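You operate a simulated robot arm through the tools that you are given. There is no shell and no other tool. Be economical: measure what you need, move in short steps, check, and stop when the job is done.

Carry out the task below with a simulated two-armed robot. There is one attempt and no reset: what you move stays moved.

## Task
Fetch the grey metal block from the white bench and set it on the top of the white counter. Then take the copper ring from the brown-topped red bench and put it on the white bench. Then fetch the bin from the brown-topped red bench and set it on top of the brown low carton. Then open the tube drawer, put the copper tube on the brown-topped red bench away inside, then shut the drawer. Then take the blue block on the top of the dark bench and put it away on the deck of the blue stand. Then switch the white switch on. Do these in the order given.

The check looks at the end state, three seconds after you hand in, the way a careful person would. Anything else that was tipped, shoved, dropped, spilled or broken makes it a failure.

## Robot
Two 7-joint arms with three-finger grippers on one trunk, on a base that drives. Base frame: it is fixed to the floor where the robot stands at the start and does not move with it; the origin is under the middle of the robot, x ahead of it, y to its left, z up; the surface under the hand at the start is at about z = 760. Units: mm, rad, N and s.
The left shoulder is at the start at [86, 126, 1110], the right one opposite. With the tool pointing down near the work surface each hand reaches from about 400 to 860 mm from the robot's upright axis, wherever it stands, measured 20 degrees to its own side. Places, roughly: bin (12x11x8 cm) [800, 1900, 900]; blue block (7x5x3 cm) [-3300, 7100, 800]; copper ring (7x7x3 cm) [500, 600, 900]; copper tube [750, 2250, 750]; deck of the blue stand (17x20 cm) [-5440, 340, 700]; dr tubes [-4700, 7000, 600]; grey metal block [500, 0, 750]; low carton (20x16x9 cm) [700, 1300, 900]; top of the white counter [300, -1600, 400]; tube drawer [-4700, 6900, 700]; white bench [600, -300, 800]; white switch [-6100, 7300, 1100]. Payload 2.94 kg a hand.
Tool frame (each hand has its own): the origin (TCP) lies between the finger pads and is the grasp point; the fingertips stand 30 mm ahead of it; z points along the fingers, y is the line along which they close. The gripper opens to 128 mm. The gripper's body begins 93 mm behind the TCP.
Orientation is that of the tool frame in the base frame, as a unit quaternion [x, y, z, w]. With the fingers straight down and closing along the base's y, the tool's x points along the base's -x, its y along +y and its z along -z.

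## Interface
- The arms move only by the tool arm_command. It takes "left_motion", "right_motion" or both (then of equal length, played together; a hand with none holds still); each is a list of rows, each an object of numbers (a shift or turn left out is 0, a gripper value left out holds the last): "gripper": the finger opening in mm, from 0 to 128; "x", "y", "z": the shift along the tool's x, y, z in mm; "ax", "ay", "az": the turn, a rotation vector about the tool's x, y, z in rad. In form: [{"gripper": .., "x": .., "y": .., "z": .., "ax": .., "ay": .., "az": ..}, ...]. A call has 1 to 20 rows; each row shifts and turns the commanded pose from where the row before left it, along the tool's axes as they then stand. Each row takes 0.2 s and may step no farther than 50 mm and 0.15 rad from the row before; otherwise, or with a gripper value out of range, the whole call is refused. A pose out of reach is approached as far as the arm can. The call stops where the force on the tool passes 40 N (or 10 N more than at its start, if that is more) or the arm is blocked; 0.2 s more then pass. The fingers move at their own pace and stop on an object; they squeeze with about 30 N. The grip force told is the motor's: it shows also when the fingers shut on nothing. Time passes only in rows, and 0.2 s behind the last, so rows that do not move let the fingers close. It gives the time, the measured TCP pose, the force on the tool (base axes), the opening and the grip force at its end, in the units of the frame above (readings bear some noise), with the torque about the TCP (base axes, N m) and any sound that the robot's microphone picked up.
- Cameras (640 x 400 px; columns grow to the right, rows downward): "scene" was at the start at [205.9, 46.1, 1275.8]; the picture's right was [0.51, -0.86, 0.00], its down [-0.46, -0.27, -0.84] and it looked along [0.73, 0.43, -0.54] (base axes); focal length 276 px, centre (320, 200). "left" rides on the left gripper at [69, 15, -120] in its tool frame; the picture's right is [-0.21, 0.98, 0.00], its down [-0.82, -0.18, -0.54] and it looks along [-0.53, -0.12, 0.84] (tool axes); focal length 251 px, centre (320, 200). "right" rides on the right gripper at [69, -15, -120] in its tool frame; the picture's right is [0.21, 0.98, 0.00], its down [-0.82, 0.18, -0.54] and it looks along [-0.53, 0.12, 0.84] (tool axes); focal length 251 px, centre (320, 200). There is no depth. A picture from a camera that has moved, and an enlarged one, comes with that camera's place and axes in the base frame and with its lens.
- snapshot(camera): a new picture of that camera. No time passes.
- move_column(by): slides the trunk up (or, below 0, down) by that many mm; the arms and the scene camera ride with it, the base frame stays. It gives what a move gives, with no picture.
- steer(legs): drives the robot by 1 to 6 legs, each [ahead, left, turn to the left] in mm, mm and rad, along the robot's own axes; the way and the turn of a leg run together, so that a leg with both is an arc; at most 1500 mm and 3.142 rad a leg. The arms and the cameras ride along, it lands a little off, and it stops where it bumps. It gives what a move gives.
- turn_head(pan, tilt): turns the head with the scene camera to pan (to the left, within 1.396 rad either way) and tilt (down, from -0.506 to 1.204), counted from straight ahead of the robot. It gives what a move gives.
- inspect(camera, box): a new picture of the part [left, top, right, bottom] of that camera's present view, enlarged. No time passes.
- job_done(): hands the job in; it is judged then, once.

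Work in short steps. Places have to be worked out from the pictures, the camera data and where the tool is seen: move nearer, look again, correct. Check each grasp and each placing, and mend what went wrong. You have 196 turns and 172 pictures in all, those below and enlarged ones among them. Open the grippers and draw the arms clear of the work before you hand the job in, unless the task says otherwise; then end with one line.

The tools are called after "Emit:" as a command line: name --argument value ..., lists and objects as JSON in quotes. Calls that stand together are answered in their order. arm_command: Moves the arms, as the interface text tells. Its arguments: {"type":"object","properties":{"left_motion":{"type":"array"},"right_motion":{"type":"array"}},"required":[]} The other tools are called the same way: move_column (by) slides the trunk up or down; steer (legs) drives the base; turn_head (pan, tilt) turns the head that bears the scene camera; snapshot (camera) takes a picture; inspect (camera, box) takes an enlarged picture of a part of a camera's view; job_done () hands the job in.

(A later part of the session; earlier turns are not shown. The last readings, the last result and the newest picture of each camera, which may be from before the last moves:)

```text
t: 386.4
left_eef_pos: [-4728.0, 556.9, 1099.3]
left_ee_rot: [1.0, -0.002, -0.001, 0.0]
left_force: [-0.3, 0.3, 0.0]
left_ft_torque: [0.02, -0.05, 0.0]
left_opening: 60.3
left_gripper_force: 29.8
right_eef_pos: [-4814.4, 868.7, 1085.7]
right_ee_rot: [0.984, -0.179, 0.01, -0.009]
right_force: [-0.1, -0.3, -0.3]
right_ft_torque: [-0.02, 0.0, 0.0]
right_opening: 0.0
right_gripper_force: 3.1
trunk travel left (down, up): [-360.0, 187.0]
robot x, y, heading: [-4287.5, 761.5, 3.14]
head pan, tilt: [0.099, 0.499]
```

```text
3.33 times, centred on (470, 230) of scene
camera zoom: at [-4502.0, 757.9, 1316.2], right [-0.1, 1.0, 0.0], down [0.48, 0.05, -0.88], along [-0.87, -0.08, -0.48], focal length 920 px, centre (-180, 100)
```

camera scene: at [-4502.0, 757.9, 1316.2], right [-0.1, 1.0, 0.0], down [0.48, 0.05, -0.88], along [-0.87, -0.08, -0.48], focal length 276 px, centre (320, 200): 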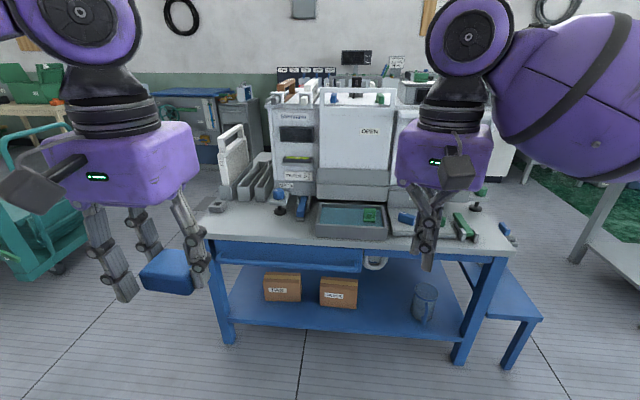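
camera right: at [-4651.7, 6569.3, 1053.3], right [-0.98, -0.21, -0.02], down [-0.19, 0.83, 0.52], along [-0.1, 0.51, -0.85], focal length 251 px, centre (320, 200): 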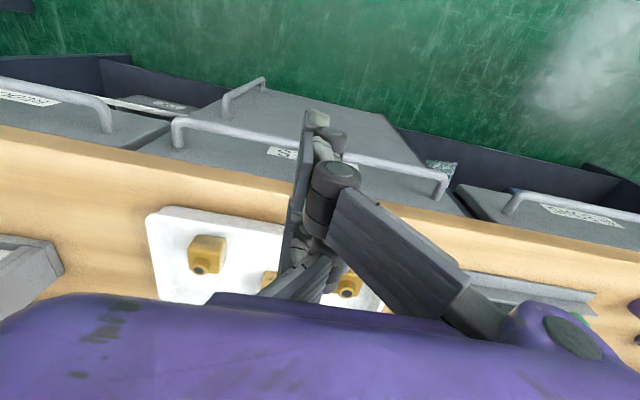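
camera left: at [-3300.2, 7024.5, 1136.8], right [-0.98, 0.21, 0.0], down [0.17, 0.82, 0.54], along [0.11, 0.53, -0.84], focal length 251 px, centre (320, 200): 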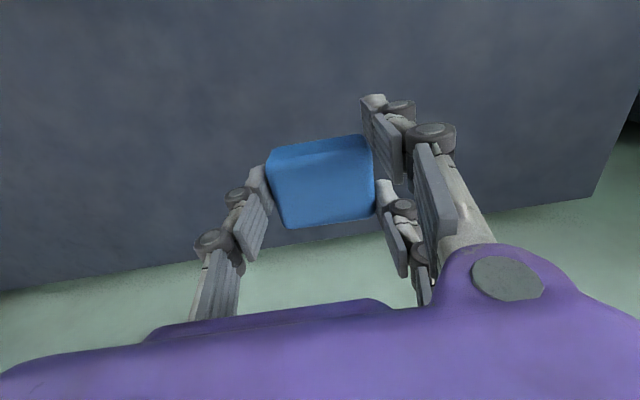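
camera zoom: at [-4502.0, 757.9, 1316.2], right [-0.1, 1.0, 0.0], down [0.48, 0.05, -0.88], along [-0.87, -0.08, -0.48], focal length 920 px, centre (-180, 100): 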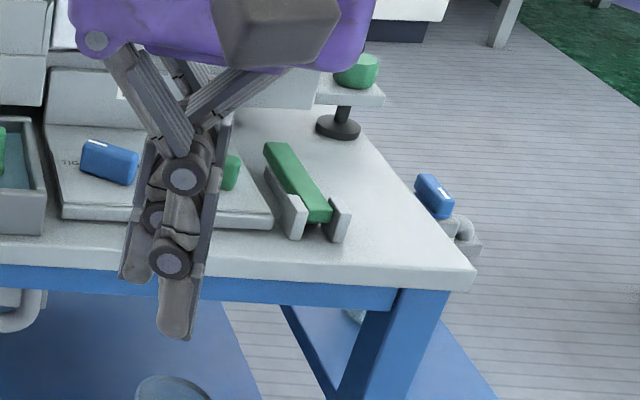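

The free patch at the table's left front corner (about 17×20 cm around [−5325, 430], top z≈765) is the deck. I drive to about [−4680, 635] so the left hand can reach it.

Emit:
steer --legs '[[390, 127, 0]]'

Emit:
arm_command --left_motion '[{"y": 0, "x": -40}, {"x": -40}, {"x": -40}, {"x": -40}, {"x": -40}, {}]'

Emit:
turn_head --pan 0.25 --tilt 0.65

Emit:
snapshot --camera "scene"

Emit:
snapshot --camera "left"

```text
t: 389.0
left_eef_pos: [-5131.5, 440.4, 1100.0]
left_ee_rot: [1.0, -0.006, -0.001, 0.0]
left_force: [0.2, 0.7, -1.1]
left_ft_torque: [0.0, -0.02, -0.01]
left_opening: 60.3
left_gripper_force: 30.3
right_eef_pos: [-5212.9, 751.2, 1087.5]
right_ee_rot: [0.983, -0.185, 0.01, -0.008]
right_force: [0.1, 0.5, 1.0]
right_ft_torque: [0.01, -0.01, 0.03]
right_opening: 0.0
right_gripper_force: 2.9
trunk travel left (down, up): [-360.0, 187.0]
robot x, y, heading: [-4691.2, 641.7, 3.13]
head pan, tilt: [0.099, 0.499]
```

```text
t: 390.4
left_eef_pos: [-5321.7, 438.2, 1099.7]
left_ee_rot: [1.0, -0.006, -0.003, 0.0]
left_force: [-0.1, -0.1, -1.4]
left_ft_torque: [-0.01, 0.01, 0.0]
left_opening: 60.6
left_gripper_force: 30.1
left hand out of reach, approached as far as the arm can: row 5
right_eef_pos: [-5211.0, 751.8, 1087.8]
right_ee_rot: [0.983, -0.185, 0.011, -0.008]
right_force: [0.2, 0.4, 1.1]
right_ft_torque: [-0.01, 0.01, 0.0]
right_opening: 0.1
right_gripper_force: 3.3
trunk travel left (down, up): [-360.0, 187.0]
robot x, y, heading: [-4687.8, 642.4, 3.131]
head pan, tilt: [0.099, 0.499]
```

```text
t: 391.1
left_eef_pos: [-5321.1, 439.3, 1098.8]
left_ee_rot: [1.0, -0.005, -0.002, 0.0]
left_force: [0.5, 0.4, -0.8]
left_ft_torque: [-0.04, 0.02, 0.01]
left_opening: 60.4
left_gripper_force: 29.7
right_eef_pos: [-5213.3, 751.6, 1087.1]
right_ee_rot: [0.983, -0.184, 0.011, -0.008]
right_force: [-0.3, -0.9, 1.0]
right_ft_torque: [-0.03, -0.04, -0.03]
right_opening: 0.2
right_gripper_force: 2.8
trunk travel left (down, up): [-360.0, 187.0]
robot x, y, heading: [-4686.6, 642.0, 3.132]
head pan, tilt: [0.25, 0.649]
```

```text
34 pictures are left
camera scene: at [-4896.1, 625.0, 1302.8], right [-0.23, 0.97, 0.0], down [0.59, 0.14, -0.8], along [-0.77, -0.19, -0.6], focal length 276 px, centre (320, 200)
```

scene: 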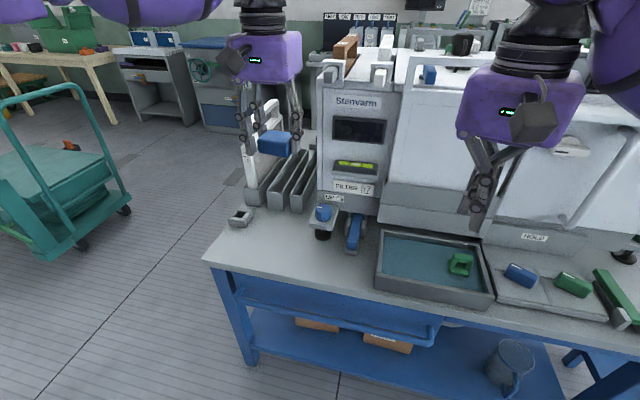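

```text
33 pictures are left
camera left: at [-5252.8, 422.6, 1219.1], right [-0.23, -0.97, 0.0], down [-0.82, 0.19, 0.54], along [-0.53, 0.12, -0.84], focal length 251 px, centre (320, 200)
```

left: 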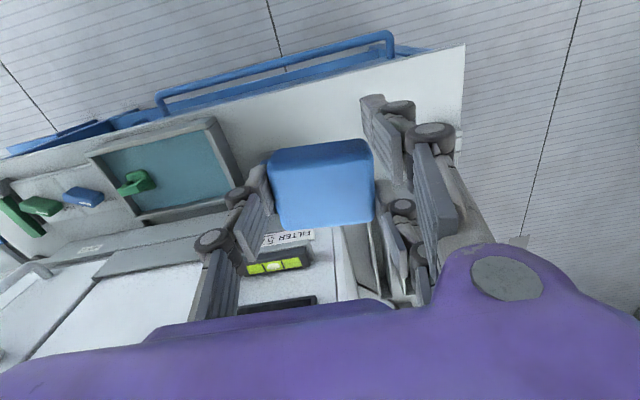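

Triangulation gives table z≈714 and a free patch centred at [−5420, 340] — exactly the named deck. I shift the base 100 mm forward and 98 mm left, lower the trunk 150 mm and the hand partway.

Emit:
steer --legs '[[98, 100, 0]]'

Emit:
move_column --by -150

Emit:
arm_command --left_motion '[{"z": 40}, {"z": 40}, {"z": 20}, {}]'

Emit:
snapshot --camera "scene"

Emit:
snapshot --camera "left"

```text
t: 392.6
left_eef_pos: [-5421.0, 343.1, 1099.0]
left_ee_rot: [1.0, -0.007, -0.002, 0.0]
left_force: [-0.9, -1.5, -1.4]
left_ft_torque: [0.0, -0.04, 0.0]
left_opening: 60.3
left_gripper_force: 29.8
right_eef_pos: [-5312.9, 654.8, 1086.2]
right_ee_rot: [0.983, -0.185, 0.011, -0.007]
right_force: [-0.3, 0.2, 1.1]
right_ft_torque: [0.03, -0.03, 0.0]
right_opening: 0.0
right_gripper_force: 3.1
trunk travel left (down, up): [-360.0, 187.0]
robot x, y, heading: [-4788.4, 547.7, 3.127]
head pan, tilt: [0.25, 0.649]
```

```text
t: 394.4
left_eef_pos: [-5421.8, 341.9, 950.6]
left_ee_rot: [1.0, -0.007, -0.003, 0.0]
left_force: [-0.1, 0.6, -1.3]
left_ft_torque: [-0.01, 0.0, 0.02]
left_opening: 60.4
left_gripper_force: 30.3
right_eef_pos: [-5312.0, 654.2, 938.0]
right_ee_rot: [0.983, -0.186, 0.01, -0.008]
right_force: [0.4, -1.6, 0.4]
right_ft_torque: [0.02, 0.04, 0.0]
right_opening: 0.2
right_gripper_force: 2.7
trunk travel left (down, up): [-210.0, 337.0]
robot x, y, heading: [-4789.2, 544.5, 3.129]
head pan, tilt: [0.25, 0.649]
```

```text
t: 395.4
left_eef_pos: [-5420.5, 343.7, 851.3]
left_ee_rot: [1.0, -0.007, -0.001, 0.001]
left_force: [-1.0, 0.2, -1.1]
left_ft_torque: [-0.01, 0.0, 0.02]
left_opening: 60.6
left_gripper_force: 29.6
right_eef_pos: [-5312.5, 654.3, 937.3]
right_ee_rot: [0.983, -0.186, 0.011, -0.008]
right_force: [-0.3, 0.1, 0.7]
right_ft_torque: [0.0, -0.02, -0.01]
right_opening: 0.0
right_gripper_force: 2.4
trunk travel left (down, up): [-210.0, 337.0]
robot x, y, heading: [-4791.1, 544.4, 3.129]
head pan, tilt: [0.25, 0.649]
```

```text
32 pictures are left
camera scene: at [-5036.9, 528.3, 1150.8], right [-0.23, 0.97, 0.0], down [0.59, 0.14, -0.8], along [-0.77, -0.19, -0.6], focal length 276 px, centre (320, 200)
```

scene: 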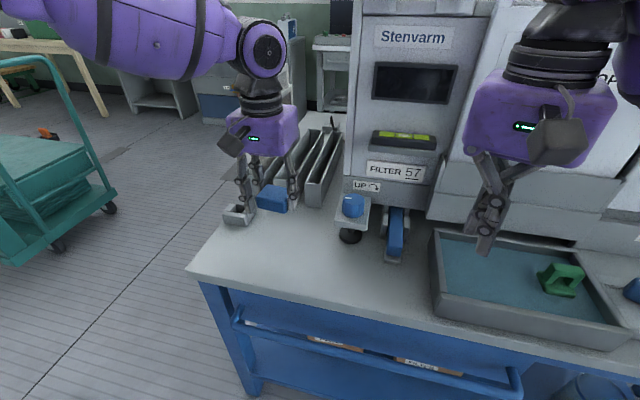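

```text
31 pictures are left
camera left: at [-5352.0, 327.3, 969.7], right [-0.23, -0.97, 0.0], down [-0.82, 0.19, 0.54], along [-0.53, 0.12, -0.84], focal length 251 px, centre (320, 200)
```

left: 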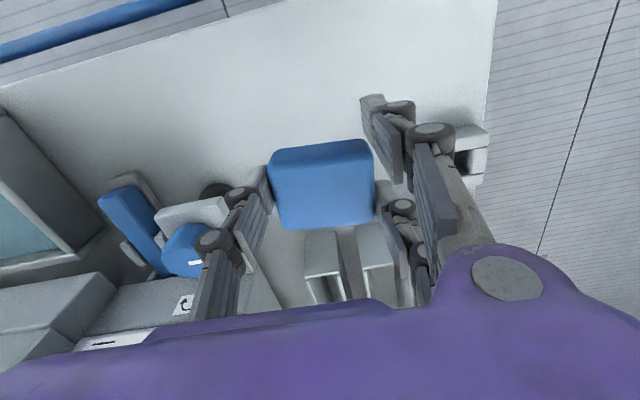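

The landing point is clear. I descend to 765 and creep to contact.

Emit:
arm_command --left_motion '[{"z": 40}, {"z": 35}, {"z": 10}, {"z": 3}, {"z": 3}, {"z": 3}, {"z": 3}, {"z": 3}, {}]'

```text
t: 397.4
left_eef_pos: [-5422.5, 343.4, 751.1]
left_ee_rot: [1.0, -0.006, -0.001, -0.001]
left_force: [0.4, -0.2, -0.6]
left_ft_torque: [-0.03, -0.02, -0.01]
left_opening: 60.5
left_gripper_force: 30.1
right_eef_pos: [-5313.7, 655.1, 936.4]
right_ee_rot: [0.983, -0.186, 0.01, -0.007]
right_force: [-0.1, 0.0, 0.3]
right_ft_torque: [0.02, 0.0, -0.02]
right_opening: 0.1
right_gripper_force: 3.6
trunk travel left (down, up): [-210.0, 337.0]
robot x, y, heading: [-4789.3, 549.9, 3.121]
head pan, tilt: [0.25, 0.649]
```

Not yet touching; I continue with small steps.

Emit:
arm_command --left_motion '[{"z": 3}, {"z": 3}, {"z": 3}, {"z": 3}, {"z": 3}, {"z": 3}, {"z": 3}, {"z": 3}, {"z": 3}, {"z": 3}, {}]'

```text
t: 399.1
left_eef_pos: [-5423.3, 342.6, 734.9]
left_ee_rot: [1.0, -0.005, -0.005, 0.0]
left_force: [13.8, -2.6, 21.1]
left_ft_torque: [-0.34, 0.05, 0.15]
left_opening: 60.3
left_gripper_force: 30.1
right_eef_pos: [-5310.4, 654.3, 938.3]
right_ee_rot: [0.983, -0.185, 0.01, -0.007]
right_force: [-0.7, -0.4, 0.0]
right_ft_torque: [-0.04, -0.02, 0.03]
right_opening: 0.2
right_gripper_force: 2.6
trunk travel left (down, up): [-210.0, 337.0]
robot x, y, heading: [-4789.2, 542.8, 3.129]
head pan, tilt: [0.25, 0.649]
stopped in row 8 (left hand): the force on the tool passed its limit at 43 N (the readings are from after the stop); the commanded pose is now the measured one
```

Contact at 735. I ease up, open and rise, then check.

Emit:
arm_command --left_motion '[{"z": -1}, {"gripper": 85}, {"gripper": 100}, {"gripper": 100}, {"z": -25}, {"z": -40}, {"z": -45}, {"z": -45}, {"z": -45}, {}]'

Emit:
snapshot --camera "left"

Emit:
snapshot --camera "scene"

```text
t: 401.3
left_eef_pos: [-5422.0, 341.4, 934.7]
left_ee_rot: [1.0, -0.005, -0.004, -0.001]
left_force: [-0.2, -0.9, 0.0]
left_ft_torque: [0.03, -0.03, -0.02]
left_opening: 99.9
left_gripper_force: 0.1
right_eef_pos: [-5313.6, 654.0, 935.6]
right_ee_rot: [0.983, -0.185, 0.01, -0.008]
right_force: [-0.1, -0.6, 0.3]
right_ft_torque: [0.0, 0.0, 0.02]
right_opening: 0.3
right_gripper_force: 3.1
trunk travel left (down, up): [-210.0, 337.0]
robot x, y, heading: [-4789.7, 548.6, 3.128]
head pan, tilt: [0.25, 0.649]
```

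```text
30 pictures are left
camera left: at [-5352.6, 325.8, 1052.9], right [-0.23, -0.97, 0.0], down [-0.82, 0.19, 0.55], along [-0.53, 0.12, -0.84], focal length 251 px, centre (320, 200)
```

left: 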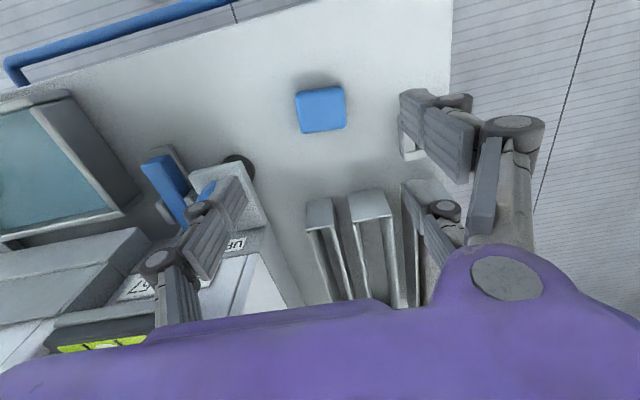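

```text
29 pictures are left
camera scene: at [-5037.3, 527.8, 1150.6], right [-0.23, 0.97, 0.0], down [0.59, 0.14, -0.8], along [-0.77, -0.19, -0.6], focal length 276 px, centre (320, 200)
```

scene: 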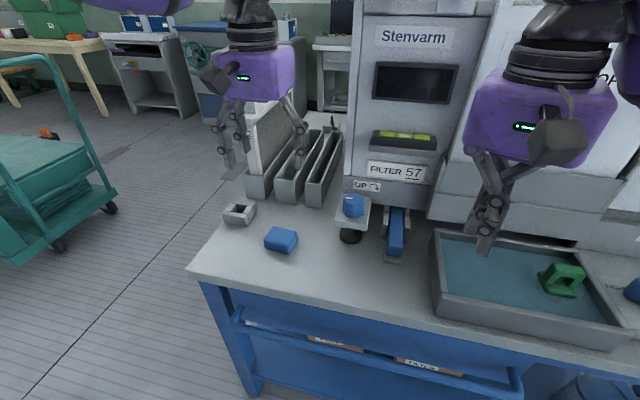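

The blue block rests on the deck. Now the switch: raise the trunk, back off, turn to +y and drive up the clear lane.

Emit:
move_column --by 180

Emit:
steer --legs '[[-380, 0, 0], [0, 0, -1.56], [1400, 0, 0], [1300, 0, 0]]'

Emit:
turn_head --pan 0.5 --tilt 0.3

Emit:
snapshot --camera "scene"

```text
t: 403.3
left_eef_pos: [-5422.0, 341.1, 1115.7]
left_ee_rot: [1.0, -0.004, -0.008, -0.002]
left_force: [0.4, -0.3, -0.6]
left_ft_torque: [-0.02, -0.03, 0.03]
left_opening: 99.8
left_gripper_force: 0.1
right_eef_pos: [-5311.7, 653.8, 1116.2]
right_ee_rot: [0.983, -0.185, 0.01, -0.008]
right_force: [-0.5, 0.2, -0.7]
right_ft_torque: [-0.02, 0.01, 0.01]
right_opening: 0.1
right_gripper_force: 3.3
trunk travel left (down, up): [-390.0, 157.0]
robot x, y, heading: [-4787.5, 546.6, 3.132]
head pan, tilt: [0.25, 0.649]
```

```text
t: 422.0
left_eef_pos: [-4674.5, 3821.6, 1117.1]
left_ee_rot: [0.718, -0.696, -0.006, -0.006]
left_force: [-1.1, 1.3, -1.0]
left_ft_torque: [-0.01, 0.0, 0.01]
left_opening: 99.9
left_gripper_force: 0.1
right_eef_pos: [-4357.4, 3724.0, 1117.0]
right_ee_rot: [-0.58, 0.814, -0.012, -0.002]
right_force: [-0.2, 0.4, -0.3]
right_ft_torque: [0.01, 0.0, 0.02]
right_opening: 0.2
right_gripper_force: 3.0
trunk travel left (down, up): [-390.0, 157.0]
robot x, y, heading: [-4443.7, 3192.5, 1.599]
head pan, tilt: [0.25, 0.649]
```

```text
t: 422.9
left_eef_pos: [-4674.4, 3821.1, 1116.2]
left_ee_rot: [0.717, -0.697, -0.005, -0.006]
left_force: [0.6, 0.0, 0.7]
left_ft_torque: [0.02, 0.0, 0.02]
left_opening: 100.1
left_gripper_force: 0.0
right_eef_pos: [-4358.6, 3724.0, 1116.7]
right_ee_rot: [-0.58, 0.815, -0.013, -0.001]
right_force: [-1.4, -0.2, 1.1]
right_ft_torque: [-0.02, -0.02, 0.02]
right_opening: 0.0
right_gripper_force: 2.7
trunk travel left (down, up): [-390.0, 157.0]
robot x, y, heading: [-4445.0, 3195.2, 1.59]
head pan, tilt: [0.499, 0.3]
```

```text
28 pictures are left
camera scene: at [-4496.4, 3391.1, 1364.9], right [0.87, 0.5, 0.0], down [0.15, -0.26, -0.96], along [-0.48, 0.83, -0.3], focal length 276 px, centre (320, 200)
```

scene: 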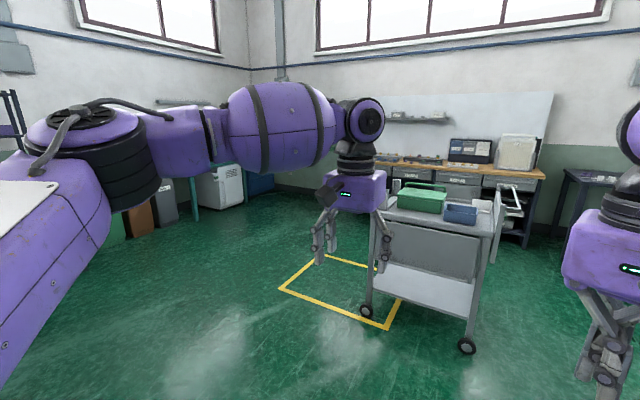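

Clear floor left of the cart. I drive ahead to y≈4000, slide left to x≈−5750, then up to y≈5600, and look at the panels.

Emit:
steer --legs '[[820, 0, -0.02], [0, 1300, 0], [1500, 0, 0]]'

Emit:
turn_head --pan 0.1 --tilt 0.1

Emit:
snapshot --camera "scene"

```text
t: 445.8
left_eef_pos: [-5971.1, 6137.3, 1116.6]
left_ee_rot: [-0.698, 0.716, 0.004, 0.007]
left_force: [0.5, -0.3, -0.1]
left_ft_torque: [-0.03, -0.02, 0.0]
left_opening: 100.1
left_gripper_force: 0.0
right_eef_pos: [-5660.9, 6020.3, 1116.3]
right_ee_rot: [-0.556, 0.831, -0.013, -0.002]
right_force: [0.2, 0.6, 0.9]
right_ft_torque: [-0.01, 0.06, 0.01]
right_opening: 0.0
right_gripper_force: 3.8
trunk travel left (down, up): [-390.0, 157.0]
robot x, y, heading: [-5776.7, 5495.9, 1.54]
head pan, tilt: [0.499, 0.3]
```

```text
t: 446.7
left_eef_pos: [-5971.4, 6136.4, 1116.4]
left_ee_rot: [-0.698, 0.716, 0.005, 0.006]
left_force: [-0.3, -1.0, 0.4]
left_ft_torque: [0.0, -0.04, 0.01]
left_opening: 100.0
left_gripper_force: 0.0
right_eef_pos: [-5661.5, 6020.1, 1116.7]
right_ee_rot: [-0.556, 0.831, -0.013, -0.002]
right_force: [-0.7, -0.1, -0.2]
right_ft_torque: [-0.02, 0.01, -0.03]
right_opening: 0.3
right_gripper_force: 2.8
trunk travel left (down, up): [-390.0, 157.0]
robot x, y, heading: [-5779.5, 5501.6, 1.542]
head pan, tilt: [0.099, 0.099]
```

```text
27 pictures are left
camera scene: at [-5783.1, 5705.2, 1383.7], right [1.0, 0.07, 0.0], down [0.01, -0.1, -0.99], along [-0.07, 0.99, -0.1], focal length 276 px, centre (320, 200)
```

scene: 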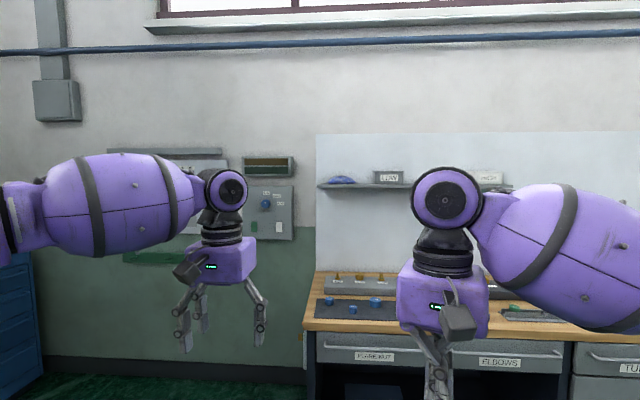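

The panel with the white rocker is just right of the left hand; I enlarge it.

Emit:
inspect --camera "scene" --box '[215, 140, 315, 250]'

```text
3.64 times, centred on (265, 195) of scene
camera zoom: at [-5783.1, 5705.2, 1383.7], right [1.0, 0.07, 0.0], down [0.01, -0.1, -0.99], along [-0.07, 0.99, -0.1], focal length 1003 px, centre (520, 218)
```

zoom: 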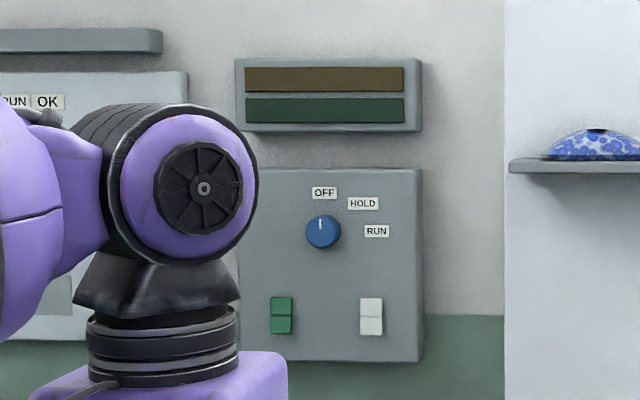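

The white rocker is at about [−6131, ~7250, 1070]. I drive closer (to about [−5950, 6150]), then pitch the closed left hand forward to point at the wall.

Emit:
steer --legs '[[0, 170, 0.03], [600, 0, 0]]'

Emit:
arm_command --left_motion '[{"gripper": 0, "ay": -0.143}, {"ay": -0.143}, {"ay": -0.143}, {"ay": -0.143}, {"ay": -0.143}, {"ay": -0.143}, {"ay": -0.143}, {"ay": -0.143}, {"ay": -0.143}, {"ay": -0.143}, {"ay": -0.143}, {}]'

Emit:
snapshot --camera "scene"

Emit:
snapshot --camera "left"

```text
t: 451.9
left_eef_pos: [-6152.2, 6743.1, 1117.0]
left_ee_rot: [-0.704, 0.71, 0.005, 0.006]
left_force: [1.1, -0.7, -0.9]
left_ft_torque: [-0.03, -0.01, -0.04]
left_opening: 99.9
left_gripper_force: 0.0
right_eef_pos: [-5839.5, 6633.7, 1116.7]
right_ee_rot: [-0.565, 0.825, -0.013, -0.002]
right_force: [-0.1, 0.2, 0.1]
right_ft_torque: [-0.02, -0.01, -0.01]
right_opening: 0.0
right_gripper_force: 2.8
trunk travel left (down, up): [-390.0, 157.0]
robot x, y, heading: [-5945.9, 6109.9, 1.558]
head pan, tilt: [0.099, 0.099]
```

```text
t: 454.5
left_eef_pos: [-6152.0, 6744.0, 1117.0]
left_ee_rot: [-0.494, 0.497, 0.501, 0.508]
left_force: [0.3, 0.9, 0.6]
left_ft_torque: [-0.01, 0.01, -0.02]
left_opening: 0.2
left_gripper_force: 2.9
right_eef_pos: [-5839.3, 6634.2, 1117.1]
right_ee_rot: [-0.565, 0.825, -0.013, -0.002]
right_force: [-0.7, -0.7, 0.4]
right_ft_torque: [0.01, 0.02, 0.01]
right_opening: 0.3
right_gripper_force: 3.1
trunk travel left (down, up): [-390.0, 157.0]
robot x, y, heading: [-5943.6, 6108.9, 1.56]
head pan, tilt: [0.099, 0.099]
```

```text
25 pictures are left
camera scene: at [-5955.0, 6315.7, 1383.8], right [1.0, 0.09, 0.0], down [0.01, -0.1, -1.0], along [-0.09, 0.99, -0.1], focal length 276 px, centre (320, 200)
```

scene: 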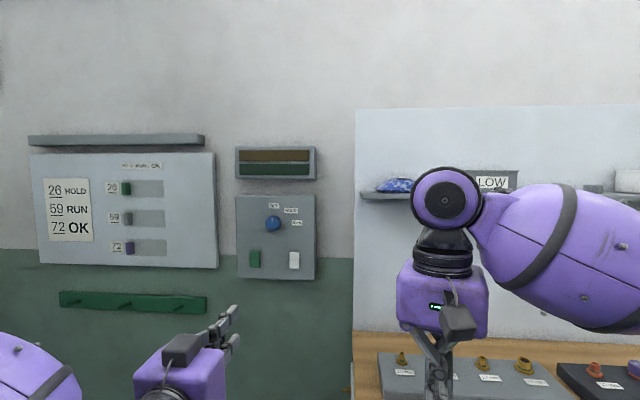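

```text
24 pictures are left
camera left: at [-6167.4, 6624.4, 1045.0], right [-0.98, 0.0, 0.21], down [0.17, -0.56, 0.81], along [0.12, 0.83, 0.54], focal length 251 px, centre (320, 200)
```

left: 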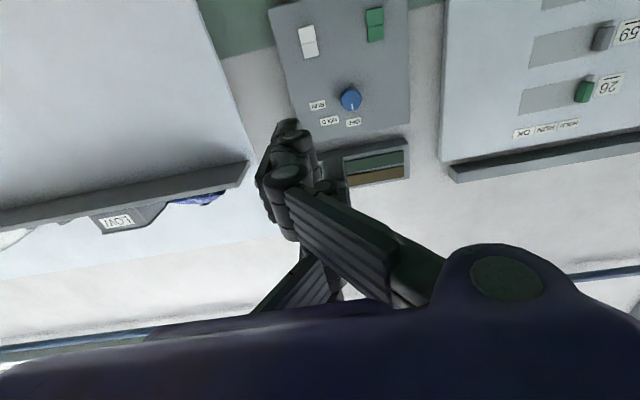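

Switch triangulates to about [−6135, 7264, 1063]. I enlarge both views to read the rocker's state.

Emit:
inspect --camera "scene" --box '[230, 185, 330, 290]'

Emit:
inspect --camera "left" --box '[280, 0, 400, 80]'

```text
3.81 times, centred on (280, 238) of scene
camera zoom: at [-5955.0, 6315.7, 1383.8], right [1.0, 0.09, 0.0], down [0.01, -0.1, -1.0], along [-0.09, 0.99, -0.1], focal length 1051 px, centre (472, 57)
```

zoom: 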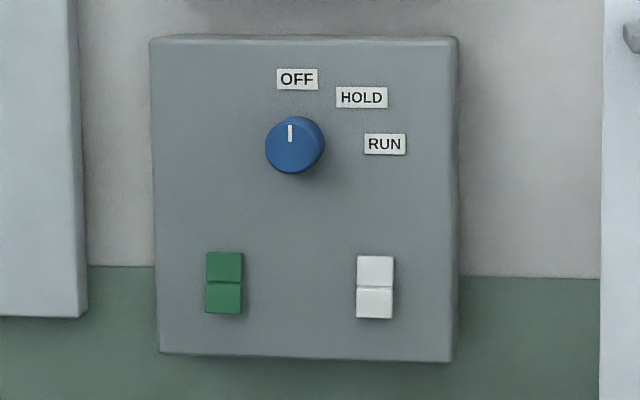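

```text
5.00 times, centred on (340, 40) of left
camera zoom: at [-6167.4, 6624.4, 1045.0], right [-0.98, 0.0, 0.21], down [0.17, -0.56, 0.81], along [0.12, 0.83, 0.54], focal length 1257 px, centre (220, 1000)
```

zoom: 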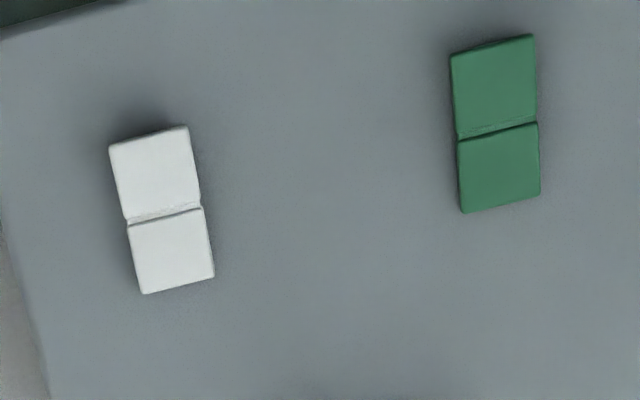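

The rocker's proud half isn't certain, so I'll press the upper half first and listen for a click. I drive 300 mm closer and align the fingertips (x −6135, z≈1078).

Emit:
steer --legs '[[300, 0, 0.01]]'

Emit:
arm_command --left_motion '[{"x": 20, "y": -6}, {"x": 19, "y": -6}, {}]'

Emit:
snapshot --camera "left"

Emit:
snapshot --camera "scene"

```text
t: 456.5
left_eef_pos: [-6159.3, 7042.0, 1116.4]
left_ee_rot: [-0.498, 0.493, 0.505, 0.504]
left_force: [0.2, -0.2, 0.4]
left_ft_torque: [0.0, 0.02, 0.05]
left_opening: 0.2
left_gripper_force: 2.9
right_eef_pos: [-5845.6, 6935.5, 1116.9]
right_ee_rot: [-0.57, 0.822, -0.013, -0.002]
right_force: [1.0, 0.0, -0.9]
right_ft_torque: [0.0, -0.03, 0.03]
right_opening: 0.1
right_gripper_force: 2.7
trunk travel left (down, up): [-390.0, 157.0]
robot x, y, heading: [-5949.5, 6407.1, 1.573]
head pan, tilt: [0.099, 0.099]
```

```text
t: 457.3
left_eef_pos: [-6146.4, 7041.4, 1076.0]
left_ee_rot: [-0.498, 0.493, 0.505, 0.504]
left_force: [-0.4, 1.3, -0.3]
left_ft_torque: [0.01, -0.01, 0.03]
left_opening: 0.1
left_gripper_force: 2.9
right_eef_pos: [-5845.4, 6934.6, 1116.8]
right_ee_rot: [-0.57, 0.822, -0.013, -0.001]
right_force: [0.4, -1.2, 0.4]
right_ft_torque: [0.0, 0.02, -0.02]
right_opening: 0.0
right_gripper_force: 2.9
trunk travel left (down, up): [-390.0, 157.0]
robot x, y, heading: [-5950.5, 6412.1, 1.572]
head pan, tilt: [0.099, 0.099]
```

```text
21 pictures are left
camera left: at [-6160.8, 6922.2, 1004.3], right [-0.98, -0.01, 0.21], down [0.18, -0.55, 0.81], along [0.11, 0.83, 0.54], focal length 251 px, centre (320, 200)
```

left: 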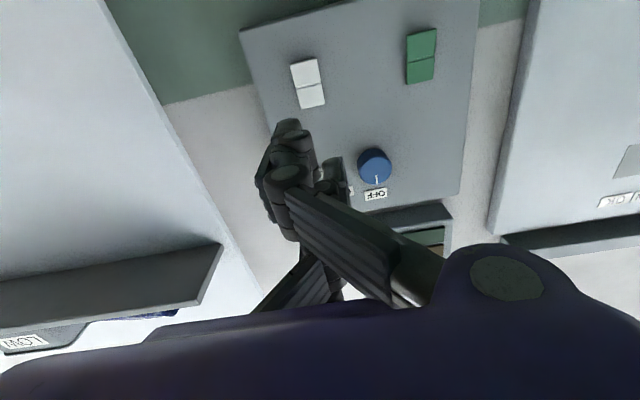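

```text
20 pictures are left
camera scene: at [-5956.5, 6615.8, 1383.8], right [0.99, 0.1, 0.0], down [0.01, -0.1, -1.0], along [-0.1, 0.99, -0.1], focal length 276 px, centre (320, 200)
```

scene: 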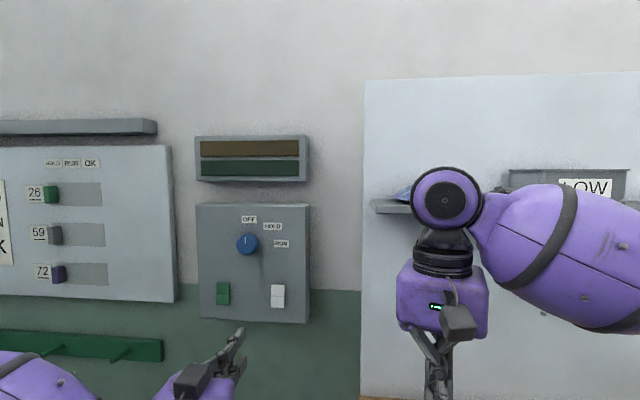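

Refined switch centre is [−6136, ~7285, 1060]. I align x and advance toward the upper half, then creep.

Emit:
arm_command --left_motion '[{"y": -10, "z": 30}, {"z": 40}, {"z": 40}, {"z": 35}, {}]'

Emit:
snapshot --camera "left"

Emit:
inspect --camera "scene" --box '[180, 200, 330, 360]'

```text
t: 458.5
left_eef_pos: [-6138.0, 7189.8, 1078.5]
left_ee_rot: [-0.498, 0.493, 0.506, 0.503]
left_force: [-1.0, 0.4, -0.3]
left_ft_torque: [-0.02, 0.01, 0.01]
left_opening: 0.1
left_gripper_force: 3.2
right_eef_pos: [-5845.1, 6935.3, 1116.1]
right_ee_rot: [-0.57, 0.822, -0.012, -0.002]
right_force: [-0.6, -1.2, 0.8]
right_ft_torque: [0.02, 0.02, 0.02]
right_opening: 0.2
right_gripper_force: 2.9
trunk travel left (down, up): [-390.0, 157.0]
robot x, y, heading: [-5944.9, 6413.8, 1.573]
head pan, tilt: [0.099, 0.099]
```

```text
19 pictures are left
camera left: at [-6151.5, 7070.2, 1006.2], right [-0.98, -0.01, 0.21], down [0.18, -0.55, 0.81], along [0.11, 0.83, 0.54], focal length 251 px, centre (320, 200)
```

left: 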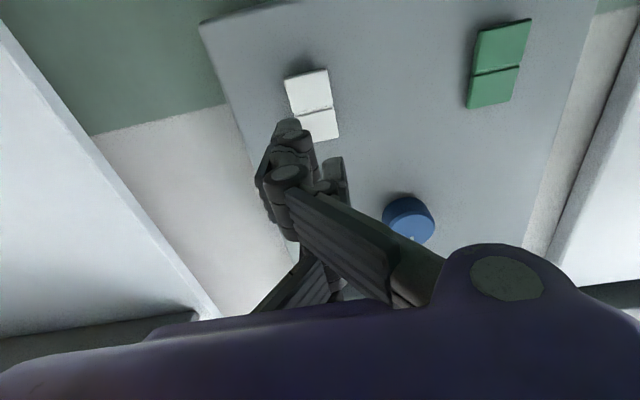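

```text
2.50 times, centred on (255, 280) of scene
camera zoom: at [-5956.1, 6615.7, 1383.8], right [0.99, 0.1, 0.0], down [0.01, -0.1, -1.0], along [-0.1, 0.99, -0.1], focal length 690 px, centre (482, 0)
```

zoom: 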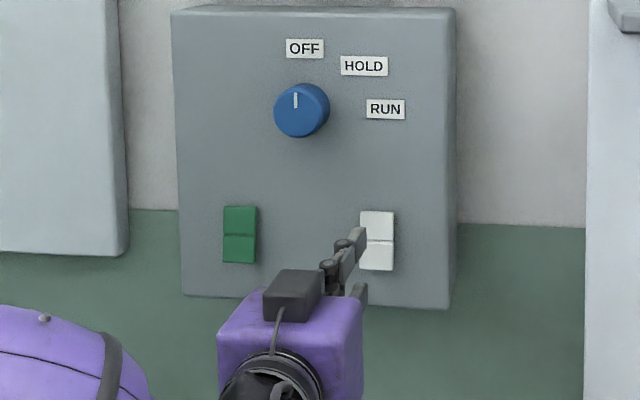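

Aligned with the upper half. I creep forward until contact and listen.

Emit:
arm_command --left_motion '[{"z": 12, "x": 2}, {"z": 10}, {"z": 8}, {"z": 5}, {"z": 4}, {"z": 4}, {"z": 4}, {"z": 4}, {"z": 4}, {"z": 4}, {"z": 4}, {"z": 4}, {}]'

Emit:
inspect --camera "left" --box '[240, 20, 400, 180]'

```text
t: 461.3
left_eef_pos: [-6159.3, 7233.6, 1092.1]
left_ee_rot: [-0.497, 0.495, 0.504, 0.504]
left_force: [-0.1, -0.5, -0.6]
left_ft_torque: [0.02, 0.01, 0.0]
left_opening: 0.0
left_gripper_force: 3.0
left hand out of reach, approached as far as the arm can: row 2, 3, 5, 6, 8, 9, 11, 12
right_eef_pos: [-5844.6, 6934.5, 1117.3]
right_ee_rot: [-0.57, 0.822, -0.012, -0.001]
right_force: [0.4, 0.5, -0.8]
right_ft_torque: [-0.01, -0.01, 0.01]
right_opening: 0.3
right_gripper_force: 3.1
trunk travel left (down, up): [-390.0, 157.0]
robot x, y, heading: [-5947.2, 6408.0, 1.572]
head pan, tilt: [0.099, 0.099]
```

```text
2.50 times, centred on (320, 100) of left
camera zoom: at [-6173.3, 7113.8, 1021.5], right [-0.98, -0.01, 0.21], down [0.18, -0.55, 0.81], along [0.11, 0.83, 0.54], focal length 629 px, centre (320, 450)
```

zoom: 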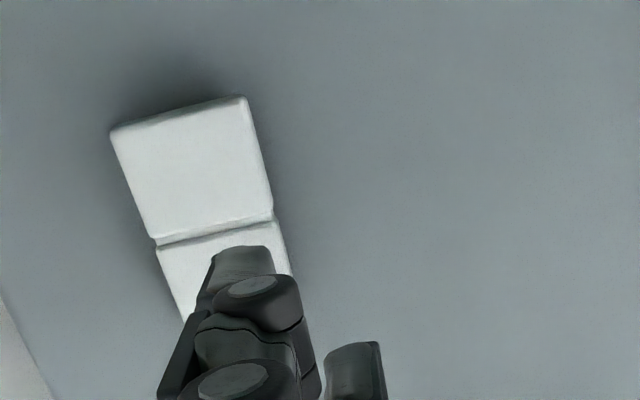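

The arm ran out of reach, but this close view shows the lower half stands proud (upper already in). So I must press the lower half: retreat, move the base 70 mm closer, and re-aim at z≈1045.

Emit:
arm_command --left_motion '[{"z": -40}, {"z": -40}, {"x": 23, "y": -12}, {"x": 23, "y": -12}, {}]'

Emit:
steer --legs '[[70, 0, 0]]'

Emit:
snapshot --camera "left"

```text
t: 462.5
left_eef_pos: [-6133.6, 7156.6, 1043.7]
left_ee_rot: [-0.499, 0.494, 0.505, 0.502]
left_force: [-0.1, 0.0, -0.2]
left_ft_torque: [0.0, 0.02, -0.04]
left_opening: 0.0
left_gripper_force: 3.3
right_eef_pos: [-5844.2, 6934.0, 1116.4]
right_ee_rot: [-0.57, 0.821, -0.013, -0.002]
right_force: [-0.1, 0.9, 0.0]
right_ft_torque: [0.03, 0.02, 0.02]
right_opening: 0.0
right_gripper_force: 2.8
trunk travel left (down, up): [-390.0, 157.0]
robot x, y, heading: [-5944.5, 6410.7, 1.575]
head pan, tilt: [0.099, 0.099]
```

```text
t: 463.5
left_eef_pos: [-6134.2, 7228.0, 1041.8]
left_ee_rot: [-0.499, 0.494, 0.504, 0.502]
left_force: [0.4, 1.1, 0.1]
left_ft_torque: [0.1, 0.02, -0.01]
left_opening: 0.2
left_gripper_force: 2.9
right_eef_pos: [-5846.0, 7008.1, 1114.6]
right_ee_rot: [-0.571, 0.821, -0.014, -0.003]
right_force: [0.4, 1.1, -0.9]
right_ft_torque: [-0.13, 0.02, 0.03]
right_opening: 0.0
right_gripper_force: 2.6
trunk travel left (down, up): [-390.0, 157.0]
robot x, y, heading: [-5947.9, 6479.8, 1.574]
head pan, tilt: [0.099, 0.099]
```

```text
16 pictures are left
camera left: at [-6148.1, 7108.2, 970.2], right [-0.98, -0.01, 0.21], down [0.18, -0.55, 0.81], along [0.11, 0.84, 0.54], focal length 251 px, centre (320, 200)
```

left: 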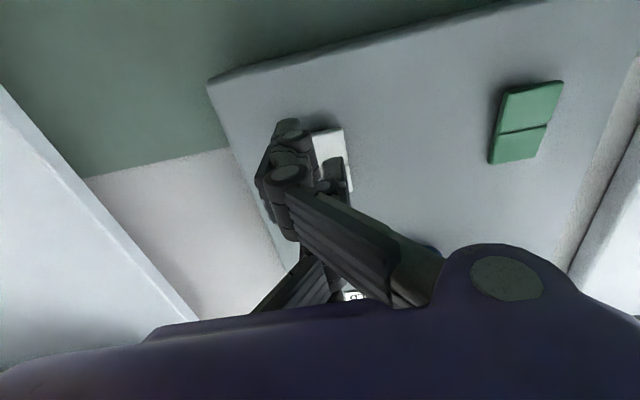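

Fingertips face the lower half (z≈1042). I creep forward to press it.

Emit:
arm_command --left_motion '[{"z": 4}, {"z": 4}, {"z": 3}, {"z": 3}, {"z": 3}, {"z": 3}, {"z": 3}, {"z": 3}, {"z": 3}, {"z": 3}, {"z": 3}, {}]'

```text
t: 466.1
left_eef_pos: [-6143.7, 7252.0, 1052.3]
left_ee_rot: [-0.498, 0.494, 0.505, 0.503]
left_force: [0.1, -0.5, -0.1]
left_ft_torque: [0.02, -0.02, -0.02]
left_opening: 0.0
left_gripper_force: 2.8
left hand out of reach, approached as far as the arm can: row 5, 9, 11
right_eef_pos: [-5845.7, 7004.6, 1116.5]
right_ee_rot: [-0.571, 0.821, -0.014, -0.001]
right_force: [-0.1, -0.3, -0.3]
right_ft_torque: [-0.01, 0.0, -0.01]
right_opening: 0.0
right_gripper_force: 3.0
trunk travel left (down, up): [-390.0, 157.0]
robot x, y, heading: [-5950.0, 6479.3, 1.576]
head pan, tilt: [0.099, 0.099]
```

Again the arm's reach limit. I pull the hand back 40 mm, re-aim, and move the base 55 mm closer.

Emit:
arm_command --left_motion '[{"z": -20}, {"z": -20}, {"x": 9, "y": -8}, {}]'

Emit:
steer --legs '[[55, 0, 0]]'

Emit:
arm_command --left_motion '[{"z": 3}, {"z": 3}, {"z": 3}, {"z": 3}, {"z": 3}, {"z": 3}, {"z": 3}, {"z": 3}, {}]'

Emit:
inspect --camera "left" --box '[240, 80, 400, 240]'

```text
t: 467.1
left_eef_pos: [-6135.6, 7213.8, 1043.8]
left_ee_rot: [-0.498, 0.493, 0.505, 0.503]
left_force: [-0.3, -0.3, 0.7]
left_ft_torque: [0.03, 0.03, -0.01]
left_opening: 0.0
left_gripper_force: 3.6
right_eef_pos: [-5844.5, 7003.1, 1116.3]
right_ee_rot: [-0.57, 0.821, -0.014, -0.002]
right_force: [0.2, -0.7, 0.1]
right_ft_torque: [0.02, 0.01, 0.0]
right_opening: 0.0
right_gripper_force: 3.3
trunk travel left (down, up): [-390.0, 157.0]
robot x, y, heading: [-5948.3, 6479.8, 1.578]
head pan, tilt: [0.099, 0.099]
```

```text
t: 467.9
left_eef_pos: [-6135.2, 7215.2, 1044.4]
left_ee_rot: [-0.498, 0.494, 0.505, 0.504]
left_force: [-0.2, -0.2, -0.4]
left_ft_torque: [0.01, -0.01, 0.01]
left_opening: 0.0
left_gripper_force: 3.3
right_eef_pos: [-5844.6, 7003.8, 1117.2]
right_ee_rot: [-0.571, 0.821, -0.014, -0.002]
right_force: [-0.3, -0.7, 1.2]
right_ft_torque: [-0.04, 0.02, 0.02]
right_opening: 0.0
right_gripper_force: 3.1
trunk travel left (down, up): [-390.0, 157.0]
robot x, y, heading: [-5944.9, 6477.0, 1.57]
head pan, tilt: [0.099, 0.099]
stopped in leg 1: the robot was blocked; the commanded pose is now the measured one
```

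```text
t: 469.9
left_eef_pos: [-6135.5, 7238.2, 1045.3]
left_ee_rot: [-0.498, 0.494, 0.505, 0.503]
left_force: [0.1, 0.6, 0.3]
left_ft_torque: [-0.01, 0.01, 0.0]
left_opening: 0.0
left_gripper_force: 3.0
right_eef_pos: [-5845.3, 7004.4, 1116.2]
right_ee_rot: [-0.57, 0.821, -0.014, 0.0]
right_force: [-0.7, -0.9, 0.0]
right_ft_torque: [-0.01, -0.01, 0.02]
right_opening: 0.0
right_gripper_force: 3.1
trunk travel left (down, up): [-390.0, 157.0]
robot x, y, heading: [-5947.1, 6482.1, 1.573]
head pan, tilt: [0.099, 0.099]
```

```text
2.50 times, centred on (320, 160) of left
camera zoom: at [-6149.7, 7119.1, 974.0], right [-0.98, -0.01, 0.21], down [0.18, -0.55, 0.81], along [0.11, 0.83, 0.54], focal length 629 px, centre (320, 300)
```

zoom: 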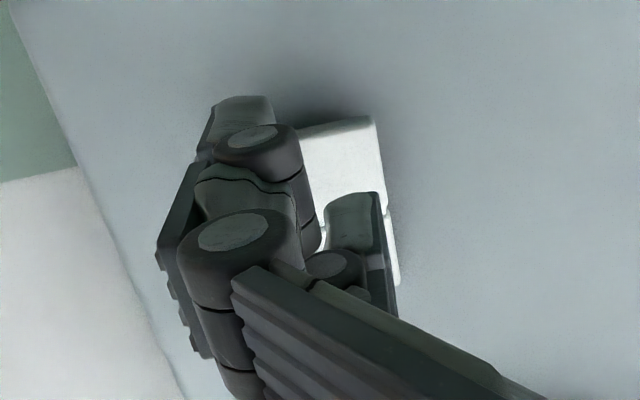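

The base is blocked by the bench corner on its right. I retract the hand, shift the base left 120 mm and then forward, and re-aim.

Emit:
arm_command --left_motion '[{"z": -40}, {"z": -40}, {}]'

Emit:
steer --legs '[[-20, 0, 0], [0, 130, 0], [80, 0, 0]]'

Emit:
arm_command --left_motion '[{"y": -40}, {"y": -40}, {"y": -40}, {"y": -10}, {}]'

Emit:
snapshot --camera "left"

```text
t: 470.7
left_eef_pos: [-6134.7, 7159.9, 1039.8]
left_ee_rot: [-0.498, 0.493, 0.505, 0.503]
left_force: [-1.0, 0.6, 0.4]
left_ft_torque: [-0.01, 0.02, 0.02]
left_opening: 0.0
left_gripper_force: 3.4
right_eef_pos: [-5845.1, 7004.6, 1116.1]
right_ee_rot: [-0.57, 0.821, -0.015, -0.002]
right_force: [0.0, 0.2, 0.4]
right_ft_torque: [-0.04, -0.02, 0.07]
right_opening: 0.1
right_gripper_force: 2.6
trunk travel left (down, up): [-390.0, 157.0]
robot x, y, heading: [-5950.9, 6477.4, 1.576]
head pan, tilt: [0.099, 0.099]
```

```text
t: 473.8
left_eef_pos: [-6263.9, 7219.5, 1040.2]
left_ee_rot: [-0.495, 0.496, 0.503, 0.506]
left_force: [-1.0, -1.2, 0.1]
left_ft_torque: [-0.03, 0.04, 0.01]
left_opening: 0.0
left_gripper_force: 2.6
right_eef_pos: [-5975.7, 7063.2, 1116.7]
right_ee_rot: [-0.567, 0.824, -0.014, -0.001]
right_force: [-0.1, -0.4, 0.4]
right_ft_torque: [0.04, -0.03, 0.0]
right_opening: 0.0
right_gripper_force: 2.4
trunk travel left (down, up): [-390.0, 157.0]
robot x, y, heading: [-6078.7, 6540.8, 1.568]
head pan, tilt: [0.099, 0.099]
stopped in leg 3: the robot was blocked; the commanded pose is now the measured one
```

```text
t: 475.0
left_eef_pos: [-6204.2, 7205.2, 1069.8]
left_ee_rot: [-0.495, 0.496, 0.503, 0.506]
left_force: [0.6, 0.5, 0.2]
left_ft_torque: [0.01, 0.0, 0.01]
left_opening: 0.0
left_gripper_force: 3.0
left hand out of reach, approached as far as the arm can: row 2, 3, 4
right_eef_pos: [-5975.1, 7063.4, 1115.6]
right_ee_rot: [-0.566, 0.824, -0.014, -0.002]
right_force: [-0.7, -0.4, 0.6]
right_ft_torque: [0.01, 0.04, -0.01]
right_opening: 0.2
right_gripper_force: 2.7
trunk travel left (down, up): [-390.0, 157.0]
robot x, y, heading: [-6082.5, 6538.8, 1.567]
head pan, tilt: [0.099, 0.099]
```

```text
14 pictures are left
camera left: at [-6219.9, 7086.8, 998.2], right [-0.98, 0.0, 0.21], down [0.18, -0.56, 0.81], along [0.12, 0.83, 0.54], focal length 251 px, centre (320, 200)
```

left: 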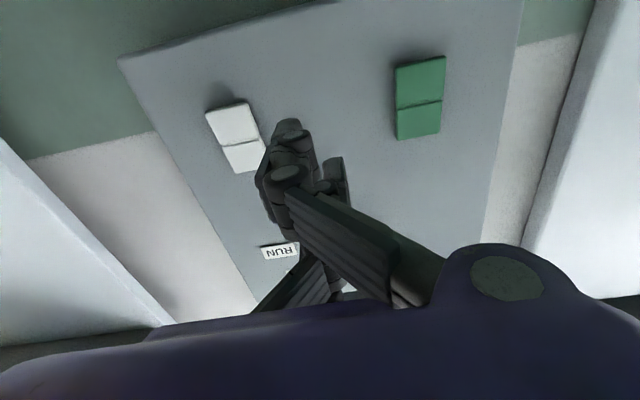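

The limit is the wrist bend, not distance. I retreat, go back to x≈−5990, and pitch the tool 0.6 rad downward (still fingertip-first), which eases the wrist.

Emit:
arm_command --left_motion '[{"z": -40}, {"z": -20}, {}]'

Emit:
steer --legs '[[-70, 0, 0], [0, -70, 0]]'

Emit:
arm_command --left_motion '[{"ay": 0.15}, {"ay": 0.15}, {"ay": 0.15}, {"ay": 0.15}, {}]'

Emit:
snapshot --camera "scene"

```text
t: 475.8
left_eef_pos: [-6203.4, 7146.0, 1069.0]
left_ee_rot: [-0.495, 0.496, 0.503, 0.506]
left_force: [-0.3, 0.2, -0.3]
left_ft_torque: [0.0, -0.02, -0.01]
left_opening: 0.0
left_gripper_force: 3.1
right_eef_pos: [-5975.7, 7063.1, 1115.5]
right_ee_rot: [-0.566, 0.825, -0.014, -0.002]
right_force: [-0.3, -0.3, -0.3]
right_ft_torque: [-0.01, 0.01, -0.01]
right_opening: 0.1
right_gripper_force: 3.0
trunk travel left (down, up): [-390.0, 157.0]
robot x, y, heading: [-6083.9, 6534.8, 1.562]
head pan, tilt: [0.099, 0.099]
```

```text
t: 477.7
left_eef_pos: [-6136.0, 7076.8, 1069.9]
left_ee_rot: [-0.495, 0.495, 0.503, 0.506]
left_force: [0.0, 0.3, 0.6]
left_ft_torque: [0.01, -0.01, 0.03]
left_opening: 0.0
left_gripper_force: 2.6
right_eef_pos: [-5907.4, 6993.9, 1115.1]
right_ee_rot: [-0.567, 0.823, -0.013, -0.002]
right_force: [0.8, 0.0, 0.0]
right_ft_torque: [0.01, 0.02, 0.01]
right_opening: 0.2
right_gripper_force: 3.1
trunk travel left (down, up): [-390.0, 157.0]
robot x, y, heading: [-6015.8, 6469.0, 1.571]
head pan, tilt: [0.099, 0.099]
```

```text
t: 478.9
left_eef_pos: [-6135.8, 7077.1, 1068.3]
left_ee_rot: [-0.622, 0.623, 0.334, 0.336]
left_force: [-0.1, 0.6, -0.2]
left_ft_torque: [0.02, 0.0, -0.02]
left_opening: 0.0
left_gripper_force: 3.2
right_eef_pos: [-5907.0, 6993.5, 1116.3]
right_ee_rot: [-0.567, 0.824, -0.014, -0.002]
right_force: [-0.5, 0.1, 0.2]
right_ft_torque: [-0.03, 0.0, -0.02]
right_opening: 0.0
right_gripper_force: 3.2
trunk travel left (down, up): [-390.0, 157.0]
robot x, y, heading: [-6015.3, 6469.9, 1.561]
head pan, tilt: [0.099, 0.099]
```

```text
13 pictures are left
camera scene: at [-6022.1, 6675.2, 1383.6], right [1.0, 0.09, 0.0], down [0.01, -0.1, -0.99], along [-0.09, 0.99, -0.1], focal length 276 px, centre (320, 200)
```

scene: 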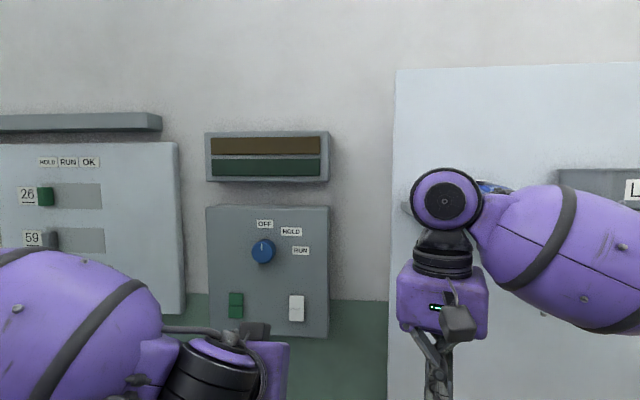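

Posture is good. I advance along world +y to TCP y≈7225 at z≈1060.

Emit:
arm_command --left_motion '[{"z": 33.4, "x": -22}, {"z": 33.4, "x": -22}, {"z": 33.4, "x": -22}, {"z": 25, "x": -16}, {"z": 4, "x": 7}, {}]'

Emit:
snapshot --camera "left"

Emit:
inspect --camera "scene" --box '[200, 240, 350, 380]'

```text
t: 480.3
left_eef_pos: [-6140.3, 7205.3, 1059.6]
left_ee_rot: [0.623, -0.622, -0.335, -0.336]
left_force: [0.6, 0.2, -0.5]
left_ft_torque: [0.02, -0.03, 0.02]
left_opening: 0.2
left_gripper_force: 3.6
left hand out of reach, approached as far as the arm can: row 4
right_eef_pos: [-5908.2, 6994.4, 1116.5]
right_ee_rot: [-0.567, 0.824, -0.014, -0.001]
right_force: [0.2, -0.1, 0.5]
right_ft_torque: [0.0, 0.01, 0.04]
right_opening: 0.0
right_gripper_force: 3.5
trunk travel left (down, up): [-390.0, 157.0]
robot x, y, heading: [-6015.0, 6469.9, 1.568]
head pan, tilt: [0.099, 0.099]
```

```text
12 pictures are left
camera left: at [-6155.1, 7066.6, 1068.3], right [-0.98, 0.12, 0.18], down [0.18, 0.0, 0.98], along [0.12, 0.99, -0.02], focal length 251 px, centre (320, 200)
```

left: 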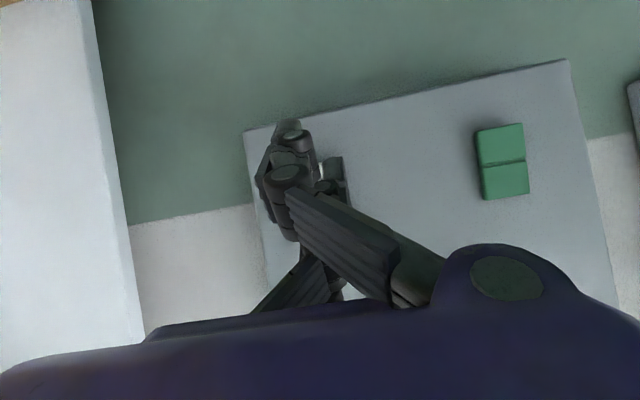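

```text
2.86 times, centred on (275, 310) of scene
camera zoom: at [-6022.1, 6675.4, 1383.6], right [1.0, 0.09, 0.0], down [0.01, -0.1, -0.99], along [-0.09, 0.99, -0.1], focal length 788 px, centre (449, -114)
```

zoom: 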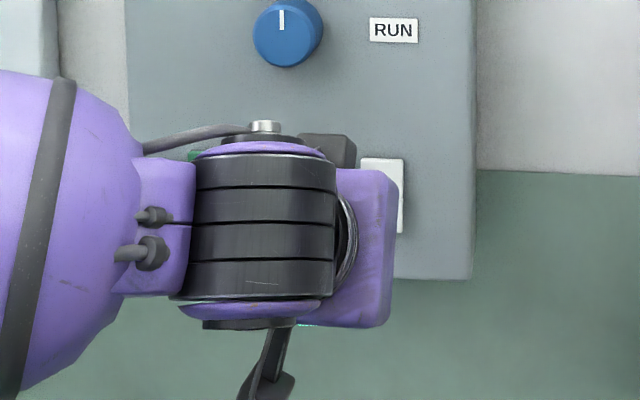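

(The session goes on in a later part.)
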